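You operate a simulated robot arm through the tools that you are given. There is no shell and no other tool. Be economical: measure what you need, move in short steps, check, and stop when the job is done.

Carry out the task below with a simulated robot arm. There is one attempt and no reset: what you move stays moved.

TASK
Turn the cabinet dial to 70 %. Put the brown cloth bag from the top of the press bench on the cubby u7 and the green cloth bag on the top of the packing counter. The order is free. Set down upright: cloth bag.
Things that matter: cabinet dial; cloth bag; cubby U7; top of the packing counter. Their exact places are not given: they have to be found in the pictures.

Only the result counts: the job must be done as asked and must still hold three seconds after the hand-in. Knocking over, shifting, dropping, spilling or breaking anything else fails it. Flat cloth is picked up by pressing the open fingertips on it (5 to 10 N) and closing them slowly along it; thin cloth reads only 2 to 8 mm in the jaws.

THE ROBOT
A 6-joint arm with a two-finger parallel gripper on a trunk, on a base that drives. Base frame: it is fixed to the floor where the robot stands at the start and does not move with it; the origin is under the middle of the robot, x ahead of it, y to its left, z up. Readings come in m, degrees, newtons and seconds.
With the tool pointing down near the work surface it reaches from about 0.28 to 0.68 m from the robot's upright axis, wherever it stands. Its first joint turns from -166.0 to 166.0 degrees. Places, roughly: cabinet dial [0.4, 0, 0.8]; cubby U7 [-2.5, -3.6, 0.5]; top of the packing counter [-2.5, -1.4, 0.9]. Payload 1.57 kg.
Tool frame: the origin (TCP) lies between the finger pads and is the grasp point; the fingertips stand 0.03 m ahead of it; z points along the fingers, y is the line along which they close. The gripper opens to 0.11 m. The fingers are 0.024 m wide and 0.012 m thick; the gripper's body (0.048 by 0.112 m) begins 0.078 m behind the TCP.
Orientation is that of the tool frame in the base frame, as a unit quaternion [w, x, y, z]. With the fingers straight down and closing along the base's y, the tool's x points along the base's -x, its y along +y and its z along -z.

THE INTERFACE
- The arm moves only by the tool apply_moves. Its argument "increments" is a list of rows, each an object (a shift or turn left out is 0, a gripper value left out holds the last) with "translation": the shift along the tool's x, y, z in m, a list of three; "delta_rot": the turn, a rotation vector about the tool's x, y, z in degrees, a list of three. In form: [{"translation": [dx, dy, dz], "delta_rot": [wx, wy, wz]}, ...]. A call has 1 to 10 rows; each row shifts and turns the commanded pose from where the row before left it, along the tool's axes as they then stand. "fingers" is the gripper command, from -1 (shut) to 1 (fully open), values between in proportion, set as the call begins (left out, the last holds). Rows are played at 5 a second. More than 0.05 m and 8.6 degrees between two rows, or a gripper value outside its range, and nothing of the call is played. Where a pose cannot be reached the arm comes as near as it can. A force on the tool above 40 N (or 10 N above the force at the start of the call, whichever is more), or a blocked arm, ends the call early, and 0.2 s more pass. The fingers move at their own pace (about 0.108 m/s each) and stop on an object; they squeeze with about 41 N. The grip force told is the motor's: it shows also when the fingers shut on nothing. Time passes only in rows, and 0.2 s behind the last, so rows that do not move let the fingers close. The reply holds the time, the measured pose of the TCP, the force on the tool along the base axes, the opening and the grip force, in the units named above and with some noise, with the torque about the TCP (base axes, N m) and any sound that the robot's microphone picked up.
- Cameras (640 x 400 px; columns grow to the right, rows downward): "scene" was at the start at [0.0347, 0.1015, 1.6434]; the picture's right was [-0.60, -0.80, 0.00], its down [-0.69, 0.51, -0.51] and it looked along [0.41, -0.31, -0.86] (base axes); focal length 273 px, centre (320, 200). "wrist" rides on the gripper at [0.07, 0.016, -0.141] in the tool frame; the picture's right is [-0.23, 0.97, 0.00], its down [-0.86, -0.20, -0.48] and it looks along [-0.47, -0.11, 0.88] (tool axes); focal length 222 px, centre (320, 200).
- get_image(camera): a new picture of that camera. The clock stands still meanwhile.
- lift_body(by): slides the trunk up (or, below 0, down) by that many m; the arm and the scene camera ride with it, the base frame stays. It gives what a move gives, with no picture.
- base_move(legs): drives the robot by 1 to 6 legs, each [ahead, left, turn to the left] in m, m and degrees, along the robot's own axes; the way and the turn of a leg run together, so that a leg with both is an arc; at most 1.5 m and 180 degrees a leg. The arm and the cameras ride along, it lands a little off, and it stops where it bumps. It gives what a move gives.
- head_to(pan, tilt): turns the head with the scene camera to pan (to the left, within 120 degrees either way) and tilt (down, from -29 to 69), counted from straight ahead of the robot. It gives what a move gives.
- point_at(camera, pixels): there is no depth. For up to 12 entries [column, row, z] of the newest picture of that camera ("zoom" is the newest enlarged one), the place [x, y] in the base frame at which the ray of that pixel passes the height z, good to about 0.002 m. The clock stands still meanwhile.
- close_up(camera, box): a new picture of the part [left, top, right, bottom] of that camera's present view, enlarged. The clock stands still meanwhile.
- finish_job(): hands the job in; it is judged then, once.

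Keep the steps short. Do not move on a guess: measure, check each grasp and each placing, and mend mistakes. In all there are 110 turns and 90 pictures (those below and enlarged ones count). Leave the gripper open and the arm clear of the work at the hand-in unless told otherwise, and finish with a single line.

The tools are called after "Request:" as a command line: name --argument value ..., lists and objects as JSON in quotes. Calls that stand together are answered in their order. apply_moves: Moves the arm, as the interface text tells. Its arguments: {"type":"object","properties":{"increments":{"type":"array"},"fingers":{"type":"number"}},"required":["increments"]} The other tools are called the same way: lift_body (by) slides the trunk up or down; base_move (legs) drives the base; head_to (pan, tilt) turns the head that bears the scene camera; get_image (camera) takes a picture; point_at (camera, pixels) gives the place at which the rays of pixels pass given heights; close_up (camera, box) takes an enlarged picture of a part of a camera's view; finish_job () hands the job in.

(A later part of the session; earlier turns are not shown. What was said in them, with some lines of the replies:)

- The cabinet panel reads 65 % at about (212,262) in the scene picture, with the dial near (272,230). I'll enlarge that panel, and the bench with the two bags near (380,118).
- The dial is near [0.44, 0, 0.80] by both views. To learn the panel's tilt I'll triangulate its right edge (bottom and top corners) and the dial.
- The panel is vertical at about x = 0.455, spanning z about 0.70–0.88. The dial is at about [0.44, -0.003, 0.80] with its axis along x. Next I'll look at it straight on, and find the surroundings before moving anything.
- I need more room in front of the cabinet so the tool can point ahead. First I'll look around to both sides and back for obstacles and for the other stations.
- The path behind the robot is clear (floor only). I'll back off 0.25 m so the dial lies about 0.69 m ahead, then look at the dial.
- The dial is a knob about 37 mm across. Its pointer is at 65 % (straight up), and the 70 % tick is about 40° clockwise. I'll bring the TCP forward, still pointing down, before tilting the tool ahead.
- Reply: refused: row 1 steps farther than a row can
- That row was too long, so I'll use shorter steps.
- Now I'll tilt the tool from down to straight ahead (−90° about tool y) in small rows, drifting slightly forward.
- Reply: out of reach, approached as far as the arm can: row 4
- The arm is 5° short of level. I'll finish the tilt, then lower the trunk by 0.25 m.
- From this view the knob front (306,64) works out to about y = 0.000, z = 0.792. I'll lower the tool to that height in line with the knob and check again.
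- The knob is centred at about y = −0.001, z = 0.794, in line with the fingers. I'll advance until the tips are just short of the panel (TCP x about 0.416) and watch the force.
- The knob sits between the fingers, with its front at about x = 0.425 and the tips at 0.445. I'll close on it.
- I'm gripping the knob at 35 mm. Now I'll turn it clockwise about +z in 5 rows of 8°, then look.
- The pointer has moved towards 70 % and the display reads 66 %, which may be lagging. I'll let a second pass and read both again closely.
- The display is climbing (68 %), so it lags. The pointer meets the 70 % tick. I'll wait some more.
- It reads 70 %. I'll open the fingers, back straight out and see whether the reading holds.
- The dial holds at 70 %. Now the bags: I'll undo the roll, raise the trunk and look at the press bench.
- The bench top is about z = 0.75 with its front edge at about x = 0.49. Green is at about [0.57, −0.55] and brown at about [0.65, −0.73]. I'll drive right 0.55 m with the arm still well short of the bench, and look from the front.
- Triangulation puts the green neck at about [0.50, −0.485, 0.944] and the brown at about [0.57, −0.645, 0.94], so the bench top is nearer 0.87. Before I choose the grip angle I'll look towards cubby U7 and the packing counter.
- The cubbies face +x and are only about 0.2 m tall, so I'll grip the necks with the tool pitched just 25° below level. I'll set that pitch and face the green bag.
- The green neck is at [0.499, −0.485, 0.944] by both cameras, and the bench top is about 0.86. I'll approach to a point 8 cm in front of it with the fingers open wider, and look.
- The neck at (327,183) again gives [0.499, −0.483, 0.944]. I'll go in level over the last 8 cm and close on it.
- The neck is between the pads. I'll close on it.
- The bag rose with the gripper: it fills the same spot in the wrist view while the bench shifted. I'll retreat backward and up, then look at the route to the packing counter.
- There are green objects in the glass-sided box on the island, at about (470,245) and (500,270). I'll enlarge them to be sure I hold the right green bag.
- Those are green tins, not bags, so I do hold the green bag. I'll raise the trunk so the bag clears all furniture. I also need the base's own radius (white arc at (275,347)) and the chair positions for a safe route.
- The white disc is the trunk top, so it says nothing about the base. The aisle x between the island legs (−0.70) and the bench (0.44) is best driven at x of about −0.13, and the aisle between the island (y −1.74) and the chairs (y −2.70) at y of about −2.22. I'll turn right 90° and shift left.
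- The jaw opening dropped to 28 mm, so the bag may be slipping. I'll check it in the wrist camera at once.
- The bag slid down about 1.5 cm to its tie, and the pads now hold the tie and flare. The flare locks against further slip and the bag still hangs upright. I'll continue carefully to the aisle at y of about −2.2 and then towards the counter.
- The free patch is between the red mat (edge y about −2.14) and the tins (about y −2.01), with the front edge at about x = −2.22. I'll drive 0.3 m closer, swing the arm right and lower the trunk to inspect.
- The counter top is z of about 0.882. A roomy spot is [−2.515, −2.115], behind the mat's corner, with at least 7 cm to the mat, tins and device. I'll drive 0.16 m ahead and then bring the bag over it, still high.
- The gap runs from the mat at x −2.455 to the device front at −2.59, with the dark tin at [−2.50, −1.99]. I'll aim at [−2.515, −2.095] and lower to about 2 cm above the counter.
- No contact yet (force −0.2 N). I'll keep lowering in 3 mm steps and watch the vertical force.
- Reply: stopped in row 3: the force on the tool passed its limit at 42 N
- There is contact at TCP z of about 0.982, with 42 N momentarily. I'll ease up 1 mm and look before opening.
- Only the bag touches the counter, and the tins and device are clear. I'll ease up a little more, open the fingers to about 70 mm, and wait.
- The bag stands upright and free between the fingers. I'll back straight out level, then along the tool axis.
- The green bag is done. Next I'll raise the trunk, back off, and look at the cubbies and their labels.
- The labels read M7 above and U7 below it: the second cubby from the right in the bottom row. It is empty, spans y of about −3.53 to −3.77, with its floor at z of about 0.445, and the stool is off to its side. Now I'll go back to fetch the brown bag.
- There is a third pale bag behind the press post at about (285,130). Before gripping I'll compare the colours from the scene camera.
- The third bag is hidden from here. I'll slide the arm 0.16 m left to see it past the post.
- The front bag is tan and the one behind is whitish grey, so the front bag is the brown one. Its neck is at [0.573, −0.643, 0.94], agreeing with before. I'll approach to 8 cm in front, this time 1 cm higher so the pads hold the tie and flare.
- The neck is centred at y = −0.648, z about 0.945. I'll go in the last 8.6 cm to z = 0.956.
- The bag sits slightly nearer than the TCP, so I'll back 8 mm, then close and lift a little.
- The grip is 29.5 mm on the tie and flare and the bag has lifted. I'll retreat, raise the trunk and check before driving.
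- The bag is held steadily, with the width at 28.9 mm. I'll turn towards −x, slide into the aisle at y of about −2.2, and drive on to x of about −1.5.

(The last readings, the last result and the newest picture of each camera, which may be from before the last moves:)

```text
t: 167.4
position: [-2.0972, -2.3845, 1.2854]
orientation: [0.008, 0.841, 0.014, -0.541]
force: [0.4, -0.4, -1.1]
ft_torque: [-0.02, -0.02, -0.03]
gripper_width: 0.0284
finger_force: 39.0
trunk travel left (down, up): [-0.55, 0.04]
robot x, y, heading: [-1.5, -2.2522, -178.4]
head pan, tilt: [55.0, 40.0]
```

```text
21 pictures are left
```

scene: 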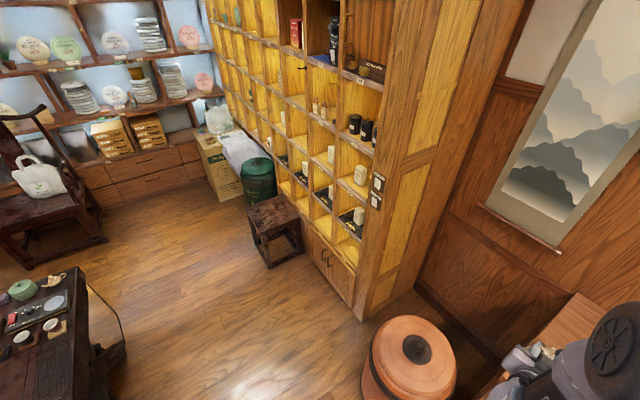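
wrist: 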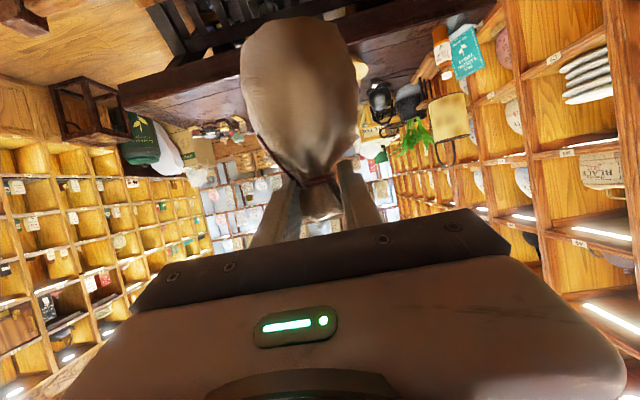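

Request:
point_at --camera "scene" --pixels '[[365, 385, 0.1], [362, 320, 0], [125, 345, 0], [86, 275, 0.75], [268, 268, 0], [302, 255, 0], [252, 222, 0.45], [300, 222, 0.45], [295, 206, 0.45]]'

Request:
close_up --camera "scene" --box '[270, 170, 390, 300]'

```text
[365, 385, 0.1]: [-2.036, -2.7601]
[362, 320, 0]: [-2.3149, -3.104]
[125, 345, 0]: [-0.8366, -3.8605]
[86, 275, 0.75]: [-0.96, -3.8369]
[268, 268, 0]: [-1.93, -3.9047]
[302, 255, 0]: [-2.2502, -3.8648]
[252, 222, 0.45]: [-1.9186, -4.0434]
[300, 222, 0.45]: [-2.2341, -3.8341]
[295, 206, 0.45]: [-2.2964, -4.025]
```

```text
3.08 times, centred on (330, 235) of scene
```

zoom: 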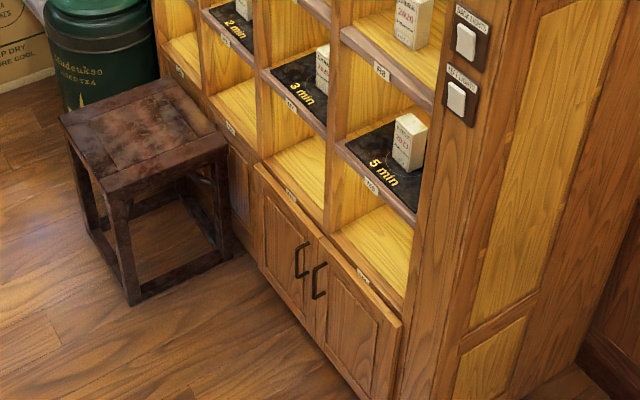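

The way along x = −1.5 is clear: jar edge at −2.04, table at −0.95, stool at x ≤ −1.92 and y ≤ −3.85. I'll slide left 1.28 m to stand opposite U7.

Request:
base_move --legs '[[0, 0.64, -1.7], [0, 0.64, 0]]'

Request:
head_to --pan 10 --tilt 50

Request:
get_image --camera "scene"

```text
t: 174.1
position: [-2.09, -3.6301, 1.2853]
orientation: [-0.002, 0.841, -0.001, -0.541]
force: [1.2, 0.1, -1.3]
ft_torque: [0.02, 0.04, 0.01]
gripper_width: 0.0281
finger_force: 38.3
trunk travel left (down, up): [-0.55, 0.04]
robot x, y, heading: [-1.4882, -3.5146, 179.2]
head pan, tilt: [55.0, 40.0]
```

```text
t: 175.2
position: [-2.0905, -3.6291, 1.2861]
orientation: [-0.002, 0.841, 0.0, -0.541]
force: [-0.5, 0.6, -1.0]
ft_torque: [-0.01, 0.04, -0.01]
gripper_width: 0.0281
finger_force: 38.0
trunk travel left (down, up): [-0.55, 0.04]
robot x, y, heading: [-1.4897, -3.5195, 179.9]
head pan, tilt: [10.0, 50.0]
```

```text
19 pictures are left
```

scene: 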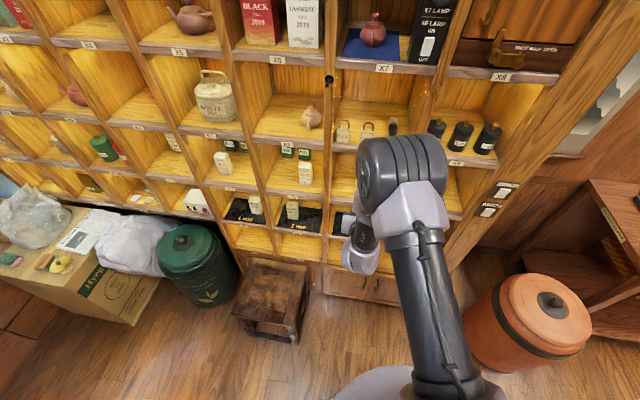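

I'm opposite the cubbies, with the bag well short of the cabinet face. I'll lower the trunk 0.5 m and look with the wrist camera.

Request:
lift_body --by -0.52

Request:
get_image --camera "wrist"

Request:
get_image --camera "scene"

```text
refused: -0.52 is not a number from -0.4 to 0.4
```

```text
18 pictures are left
```

wrist: 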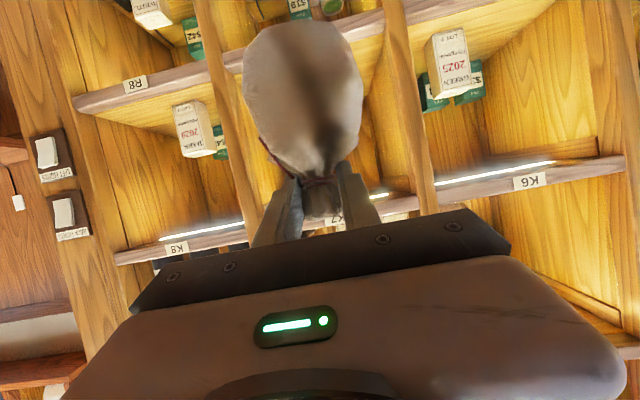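

```text
17 pictures are left
```

scene: 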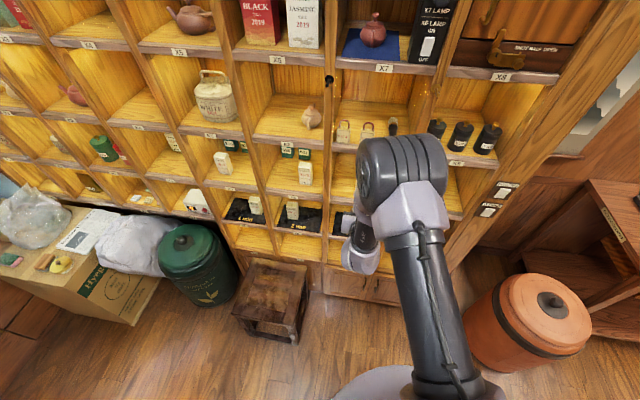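

The column ahead is number 7 (K7 between K8 and K6). I'll lower in two steps.

Request:
lift_body --by -0.4

Request:
lift_body --by -0.13

Request:
get_image --camera "wrist"

```text
t: 179.1
position: [-2.0905, -3.6294, 0.8857]
orientation: [-0.002, 0.841, -0.001, -0.542]
force: [0.1, 0.6, -0.5]
ft_torque: [0.03, 0.03, 0.02]
gripper_width: 0.0275
finger_force: 38.5
trunk travel left (down, up): [-0.15, 0.44]
robot x, y, heading: [-1.4914, -3.5225, 179.4]
head pan, tilt: [10.0, 50.0]
```

```text
t: 180.7
position: [-2.0904, -3.6303, 0.7565]
orientation: [-0.002, 0.841, -0.002, -0.541]
force: [-1.0, 0.5, -0.7]
ft_torque: [0.01, -0.02, -0.01]
gripper_width: 0.0277
finger_force: 38.4
trunk travel left (down, up): [-0.02, 0.57]
robot x, y, heading: [-1.4909, -3.5168, 179.5]
head pan, tilt: [10.0, 50.0]
```

```text
16 pictures are left
```

wrist: 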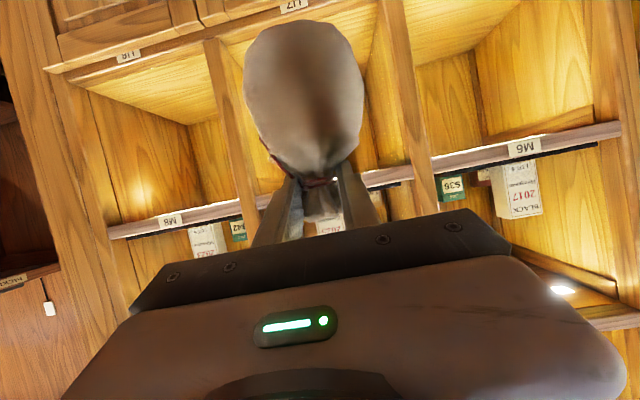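

Request:
point_at --camera "wrist" --pixels '[[206, 42, 0.44], [230, 37, 0.44], [206, 42, 0.47], [378, 5, 0.45], [378, 5, 0.5], [410, 158, 0.7], [410, 158, 0.72], [260, 205, 0.69], [293, 5, 0.43], [380, 182, 0.69], [235, 200, 0.66], [235, 200, 0.7]]'

```text
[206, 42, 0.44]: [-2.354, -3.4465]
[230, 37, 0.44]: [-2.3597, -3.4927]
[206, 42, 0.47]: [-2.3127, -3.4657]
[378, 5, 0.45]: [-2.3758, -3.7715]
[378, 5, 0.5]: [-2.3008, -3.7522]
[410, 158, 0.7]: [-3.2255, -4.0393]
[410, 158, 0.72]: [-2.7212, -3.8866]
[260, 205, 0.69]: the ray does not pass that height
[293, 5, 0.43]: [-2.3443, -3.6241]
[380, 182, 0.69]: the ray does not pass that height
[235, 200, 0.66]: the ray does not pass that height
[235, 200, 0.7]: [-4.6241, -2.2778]
```

The U7 opening spans y −3.51 to −3.756 (centre −3.633) and the TCP is at −3.630. The front is at x of about −2.315, the floor at about z 0.465, and the shelf above at about 0.73. I'll lower the bag to about 3 cm above the floor level, still outside.

Request:
apply_moves --increments '[{"translation": [0.035, 0, 0.016]}, {"translation": [0.035, 0, 0.016]}, {"translation": [0.035, 0, 0.016]}, {"translation": [0.035, 0, 0.016]}, {}]'

Request:
get_image --camera "wrist"

```text
t: 181.9
position: [-2.0873, -3.6277, 0.6002]
orientation: [-0.002, 0.841, -0.001, -0.541]
force: [-0.6, -0.3, -0.8]
ft_torque: [-0.01, 0.0, -0.03]
gripper_width: 0.0276
finger_force: 38.1
trunk travel left (down, up): [-0.02, 0.57]
robot x, y, heading: [-1.4919, -3.5193, 179.8]
head pan, tilt: [10.0, 50.0]
```

```text
15 pictures are left
```

wrist: 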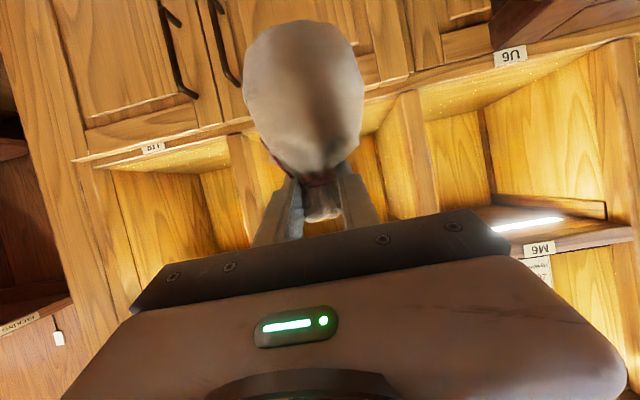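

Request:
point_at --camera "wrist" --pixels '[[230, 136, 0.45], [230, 136, 0.48], [240, 134, 0.46], [402, 93, 0.45], [402, 93, 0.48], [420, 90, 0.46], [152, 148, 0.45], [510, 55, 0.45]]'

```text
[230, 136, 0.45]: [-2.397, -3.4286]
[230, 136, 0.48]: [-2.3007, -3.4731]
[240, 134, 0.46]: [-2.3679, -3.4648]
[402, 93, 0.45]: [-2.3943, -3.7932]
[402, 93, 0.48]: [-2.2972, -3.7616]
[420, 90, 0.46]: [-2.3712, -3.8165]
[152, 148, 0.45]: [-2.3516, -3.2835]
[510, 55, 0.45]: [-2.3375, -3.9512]
```

The floor's front edge works out at x about −2.30, z about 0.478, with the opening centred at y −3.631. I'll raise 1 cm for clearance and drive 0.13 m closer; the bag stays just outside the opening.

Request:
apply_moves --increments '[{"translation": [-0.0091, 0.002, -0.0042]}]'

Request:
base_move --legs '[[0.13, 0, 0]]'

Request:
get_image --camera "wrist"

```text
t: 182.3
position: [-2.09, -3.6303, 0.6111]
orientation: [-0.003, 0.841, -0.002, -0.541]
force: [-0.3, -0.1, 0.2]
ft_torque: [-0.02, -0.04, -0.02]
gripper_width: 0.0274
finger_force: 38.0
trunk travel left (down, up): [-0.02, 0.57]
robot x, y, heading: [-1.4885, -3.5179, 179.5]
head pan, tilt: [10.0, 50.0]
```

```text
t: 183.6
position: [-2.2191, -3.6292, 0.6108]
orientation: [-0.002, 0.841, -0.001, -0.541]
force: [0.3, -0.3, -0.8]
ft_torque: [0.0, 0.02, -0.01]
gripper_width: 0.0273
finger_force: 38.2
trunk travel left (down, up): [-0.02, 0.57]
robot x, y, heading: [-1.6239, -3.5178, 179.4]
head pan, tilt: [10.0, 50.0]
```

```text
14 pictures are left
```

wrist: 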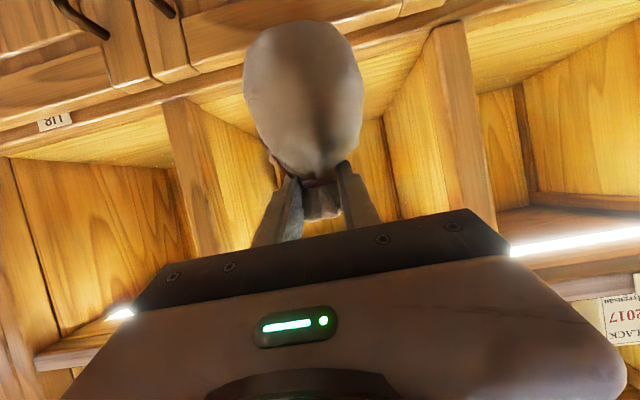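

The bag is centred between the two posts. I'll move straight in, level, by 0.17 m and watch the force.

Request:
apply_moves --increments '[{"translation": [-0.0118, 0, 0.0258]}, {"translation": [-0.0118, 0, 0.0258]}, {"translation": [-0.0118, 0, 0.0258]}, {"translation": [-0.0118, 0, 0.0258]}, {"translation": [-0.0118, 0, 0.0258]}, {"translation": [-0.0118, 0, 0.0258]}, {}]'

Request:
get_image --camera "wrist"

```text
t: 185.2
position: [-2.3902, -3.6266, 0.6125]
orientation: [-0.002, 0.841, -0.001, -0.541]
force: [-0.1, 0.2, 0.2]
ft_torque: [0.01, 0.04, -0.02]
gripper_width: 0.0272
finger_force: 38.5
trunk travel left (down, up): [-0.02, 0.57]
robot x, y, heading: [-1.62, -3.5171, 179.8]
head pan, tilt: [10.0, 50.0]
```

```text
13 pictures are left
```

wrist: 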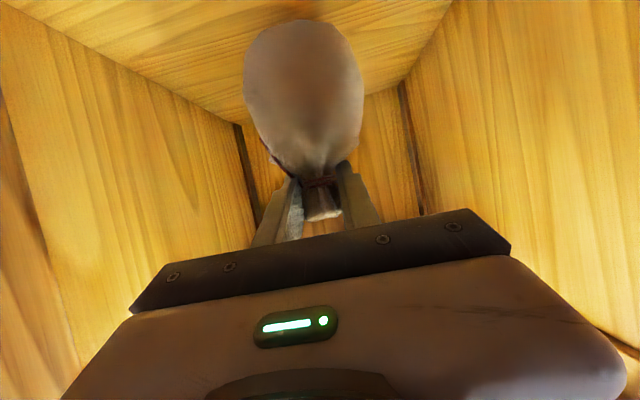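

It is inside and centred. I'll lower 2.5 cm, then 2 mm steps until it touches.

Request:
apply_moves --increments '[{"translation": [0.0091, 0, 0.0042]}, {"translation": [0.0091, 0, 0.0042]}, {}]'

Request:
apply_moves --increments '[{"translation": [0.0027, 0, 0.0012]}, {"translation": [0.0027, 0, 0.0012]}, {}]'

Request:
apply_moves --increments '[{"translation": [0.0018, 0, 0.0008]}, {"translation": [0.0018, 0, 0.0008]}, {}]'

```text
t: 185.9
position: [-2.389, -3.6278, 0.5931]
orientation: [-0.002, 0.841, -0.002, -0.54]
force: [-0.7, -0.4, -0.2]
ft_torque: [0.0, 0.01, -0.01]
gripper_width: 0.0277
finger_force: 38.2
trunk travel left (down, up): [-0.02, 0.57]
robot x, y, heading: [-1.6204, -3.5164, 179.7]
head pan, tilt: [10.0, 50.0]
```

```text
t: 186.8
position: [-2.3902, -3.6292, 0.5845]
orientation: [-0.002, 0.841, -0.001, -0.541]
force: [-0.9, 1.0, -0.5]
ft_torque: [0.01, 0.02, 0.0]
gripper_width: 0.0274
finger_force: 37.6
trunk travel left (down, up): [-0.02, 0.57]
robot x, y, heading: [-1.6224, -3.5207, 179.8]
head pan, tilt: [10.0, 50.0]
```

```text
t: 187.6
position: [-2.3902, -3.6285, 0.5836]
orientation: [-0.003, 0.84, -0.002, -0.543]
force: [0.3, -1.2, 9.5]
ft_torque: [0.05, -0.02, -0.02]
gripper_width: 0.0271
finger_force: 37.9
trunk travel left (down, up): [-0.02, 0.57]
robot x, y, heading: [-1.621, -3.5208, 179.5]
head pan, tilt: [10.0, 50.0]
```

There is contact at 9.5 N, so the bag stands on the cubby floor. I'll open the fingers and check.

Request:
apply_moves --increments '[{}, {}, {}, {}]' --fingers 0.2

Request:
get_image --camera "wrist"

```text
t: 188.6
position: [-2.3887, -3.6273, 0.5826]
orientation: [-0.002, 0.841, -0.002, -0.542]
force: [-0.9, 0.0, -0.3]
ft_torque: [-0.03, -0.01, 0.0]
gripper_width: 0.0659
finger_force: 0.1
trunk travel left (down, up): [-0.02, 0.57]
robot x, y, heading: [-1.6255, -3.5141, 179.8]
head pan, tilt: [10.0, 50.0]
```

```text
12 pictures are left
```

wrist: 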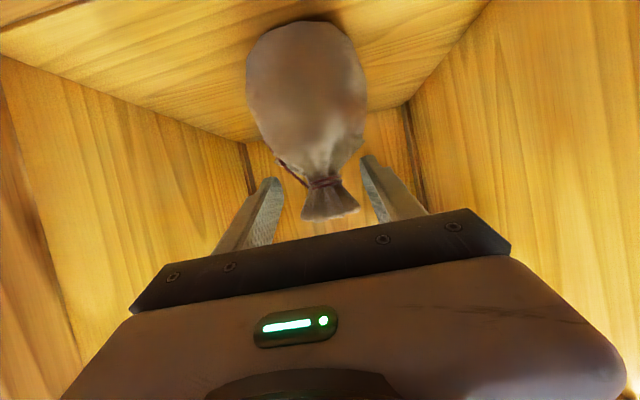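

It stands upright and free. I'll back straight out, level, then look.

Request:
apply_moves --increments '[{"translation": [0.0125, 0, -0.0273]}, {"translation": [0.0125, 0, -0.0273]}, {"translation": [0.0125, 0, -0.0273]}, {"translation": [0.0125, 0, -0.0273]}, {"translation": [0.0125, 0, -0.0273]}, {"translation": [0.0125, 0, -0.0273]}, {"translation": [0.0125, 0, -0.0273]}, {"translation": [0.0125, 0, -0.0273]}, {}]'

Request:
base_move --legs '[[-0.15, 0, 0]]'

Request:
get_image --camera "wrist"

```text
t: 190.6
position: [-2.1497, -3.6282, 0.5813]
orientation: [-0.002, 0.841, -0.002, -0.541]
force: [-0.9, -0.3, -0.1]
ft_torque: [-0.01, 0.0, -0.03]
gripper_width: 0.066
finger_force: 0.1
trunk travel left (down, up): [-0.02, 0.57]
robot x, y, heading: [-1.621, -3.5169, 179.9]
head pan, tilt: [10.0, 50.0]
```

```text
t: 191.9
position: [-1.9996, -3.6289, 0.5808]
orientation: [-0.002, 0.841, -0.001, -0.541]
force: [0.9, 0.6, -0.1]
ft_torque: [0.01, 0.0, -0.01]
gripper_width: 0.066
finger_force: 0.0
trunk travel left (down, up): [-0.02, 0.57]
robot x, y, heading: [-1.4708, -3.5173, 179.5]
head pan, tilt: [10.0, 50.0]
```

```text
11 pictures are left
```

wrist: 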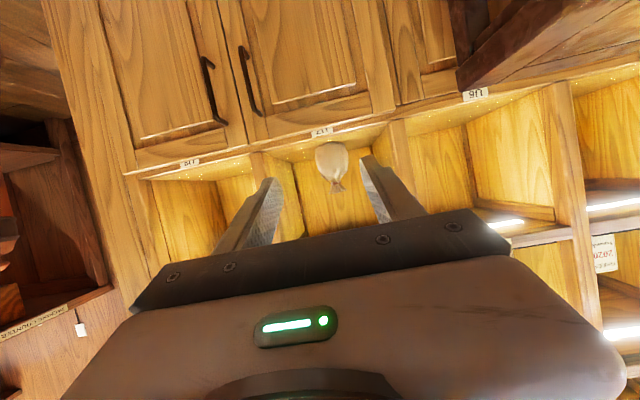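

The brown bag stands upright in the cubby labelled U7. I'll open the gripper fully, raise the trunk clear, and take a last look at the green bag on the counter.

Request:
apply_moves --increments '[{}, {}]' --fingers 1

Request:
lift_body --by 0.4

Request:
head_to --pan -50 --tilt 30

Request:
get_image --camera "scene"

```text
t: 192.5
position: [-2.0009, -3.6292, 0.5804]
orientation: [-0.002, 0.841, -0.002, -0.541]
force: [0.6, 0.0, 1.3]
ft_torque: [0.04, -0.03, 0.0]
gripper_width: 0.1098
finger_force: 0.1
trunk travel left (down, up): [-0.02, 0.57]
robot x, y, heading: [-1.4739, -3.5149, 179.8]
head pan, tilt: [10.0, 50.0]
```

```text
t: 196.4
position: [-2.0001, -3.6283, 0.9812]
orientation: [-0.002, 0.841, -0.002, -0.541]
force: [0.5, -0.4, -1.0]
ft_torque: [0.01, 0.0, 0.01]
gripper_width: 0.1099
finger_force: 0.0
trunk travel left (down, up): [-0.42, 0.17]
robot x, y, heading: [-1.4729, -3.5183, 179.6]
head pan, tilt: [10.0, 50.0]
```

```text
t: 197.7
position: [-1.9996, -3.6296, 0.9817]
orientation: [-0.002, 0.841, -0.001, -0.541]
force: [0.9, -1.2, -1.3]
ft_torque: [0.03, 0.06, -0.03]
gripper_width: 0.11
finger_force: 0.1
trunk travel left (down, up): [-0.42, 0.17]
robot x, y, heading: [-1.4696, -3.5166, 179.8]
head pan, tilt: [-50.0, 30.0]
```

```text
10 pictures are left
```

scene: 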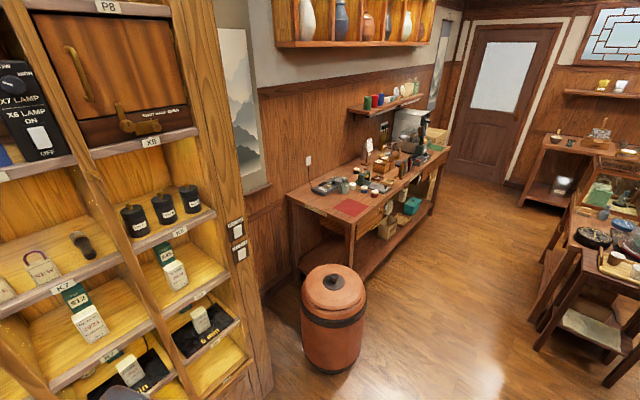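

The green bag is still standing on the packing counter at about (342,185). The brown bag is in U7, the dial read 70 % when last seen, the gripper is open and the arm is clear. I'm handing in.

Request:
finish_job

```text
The job is handed in.
```

The cabinet dial is at 70 %, the brown cloth bag stands upright in cubby U7, the green cloth bag stands upright on the packing counter, and the job is handed in.
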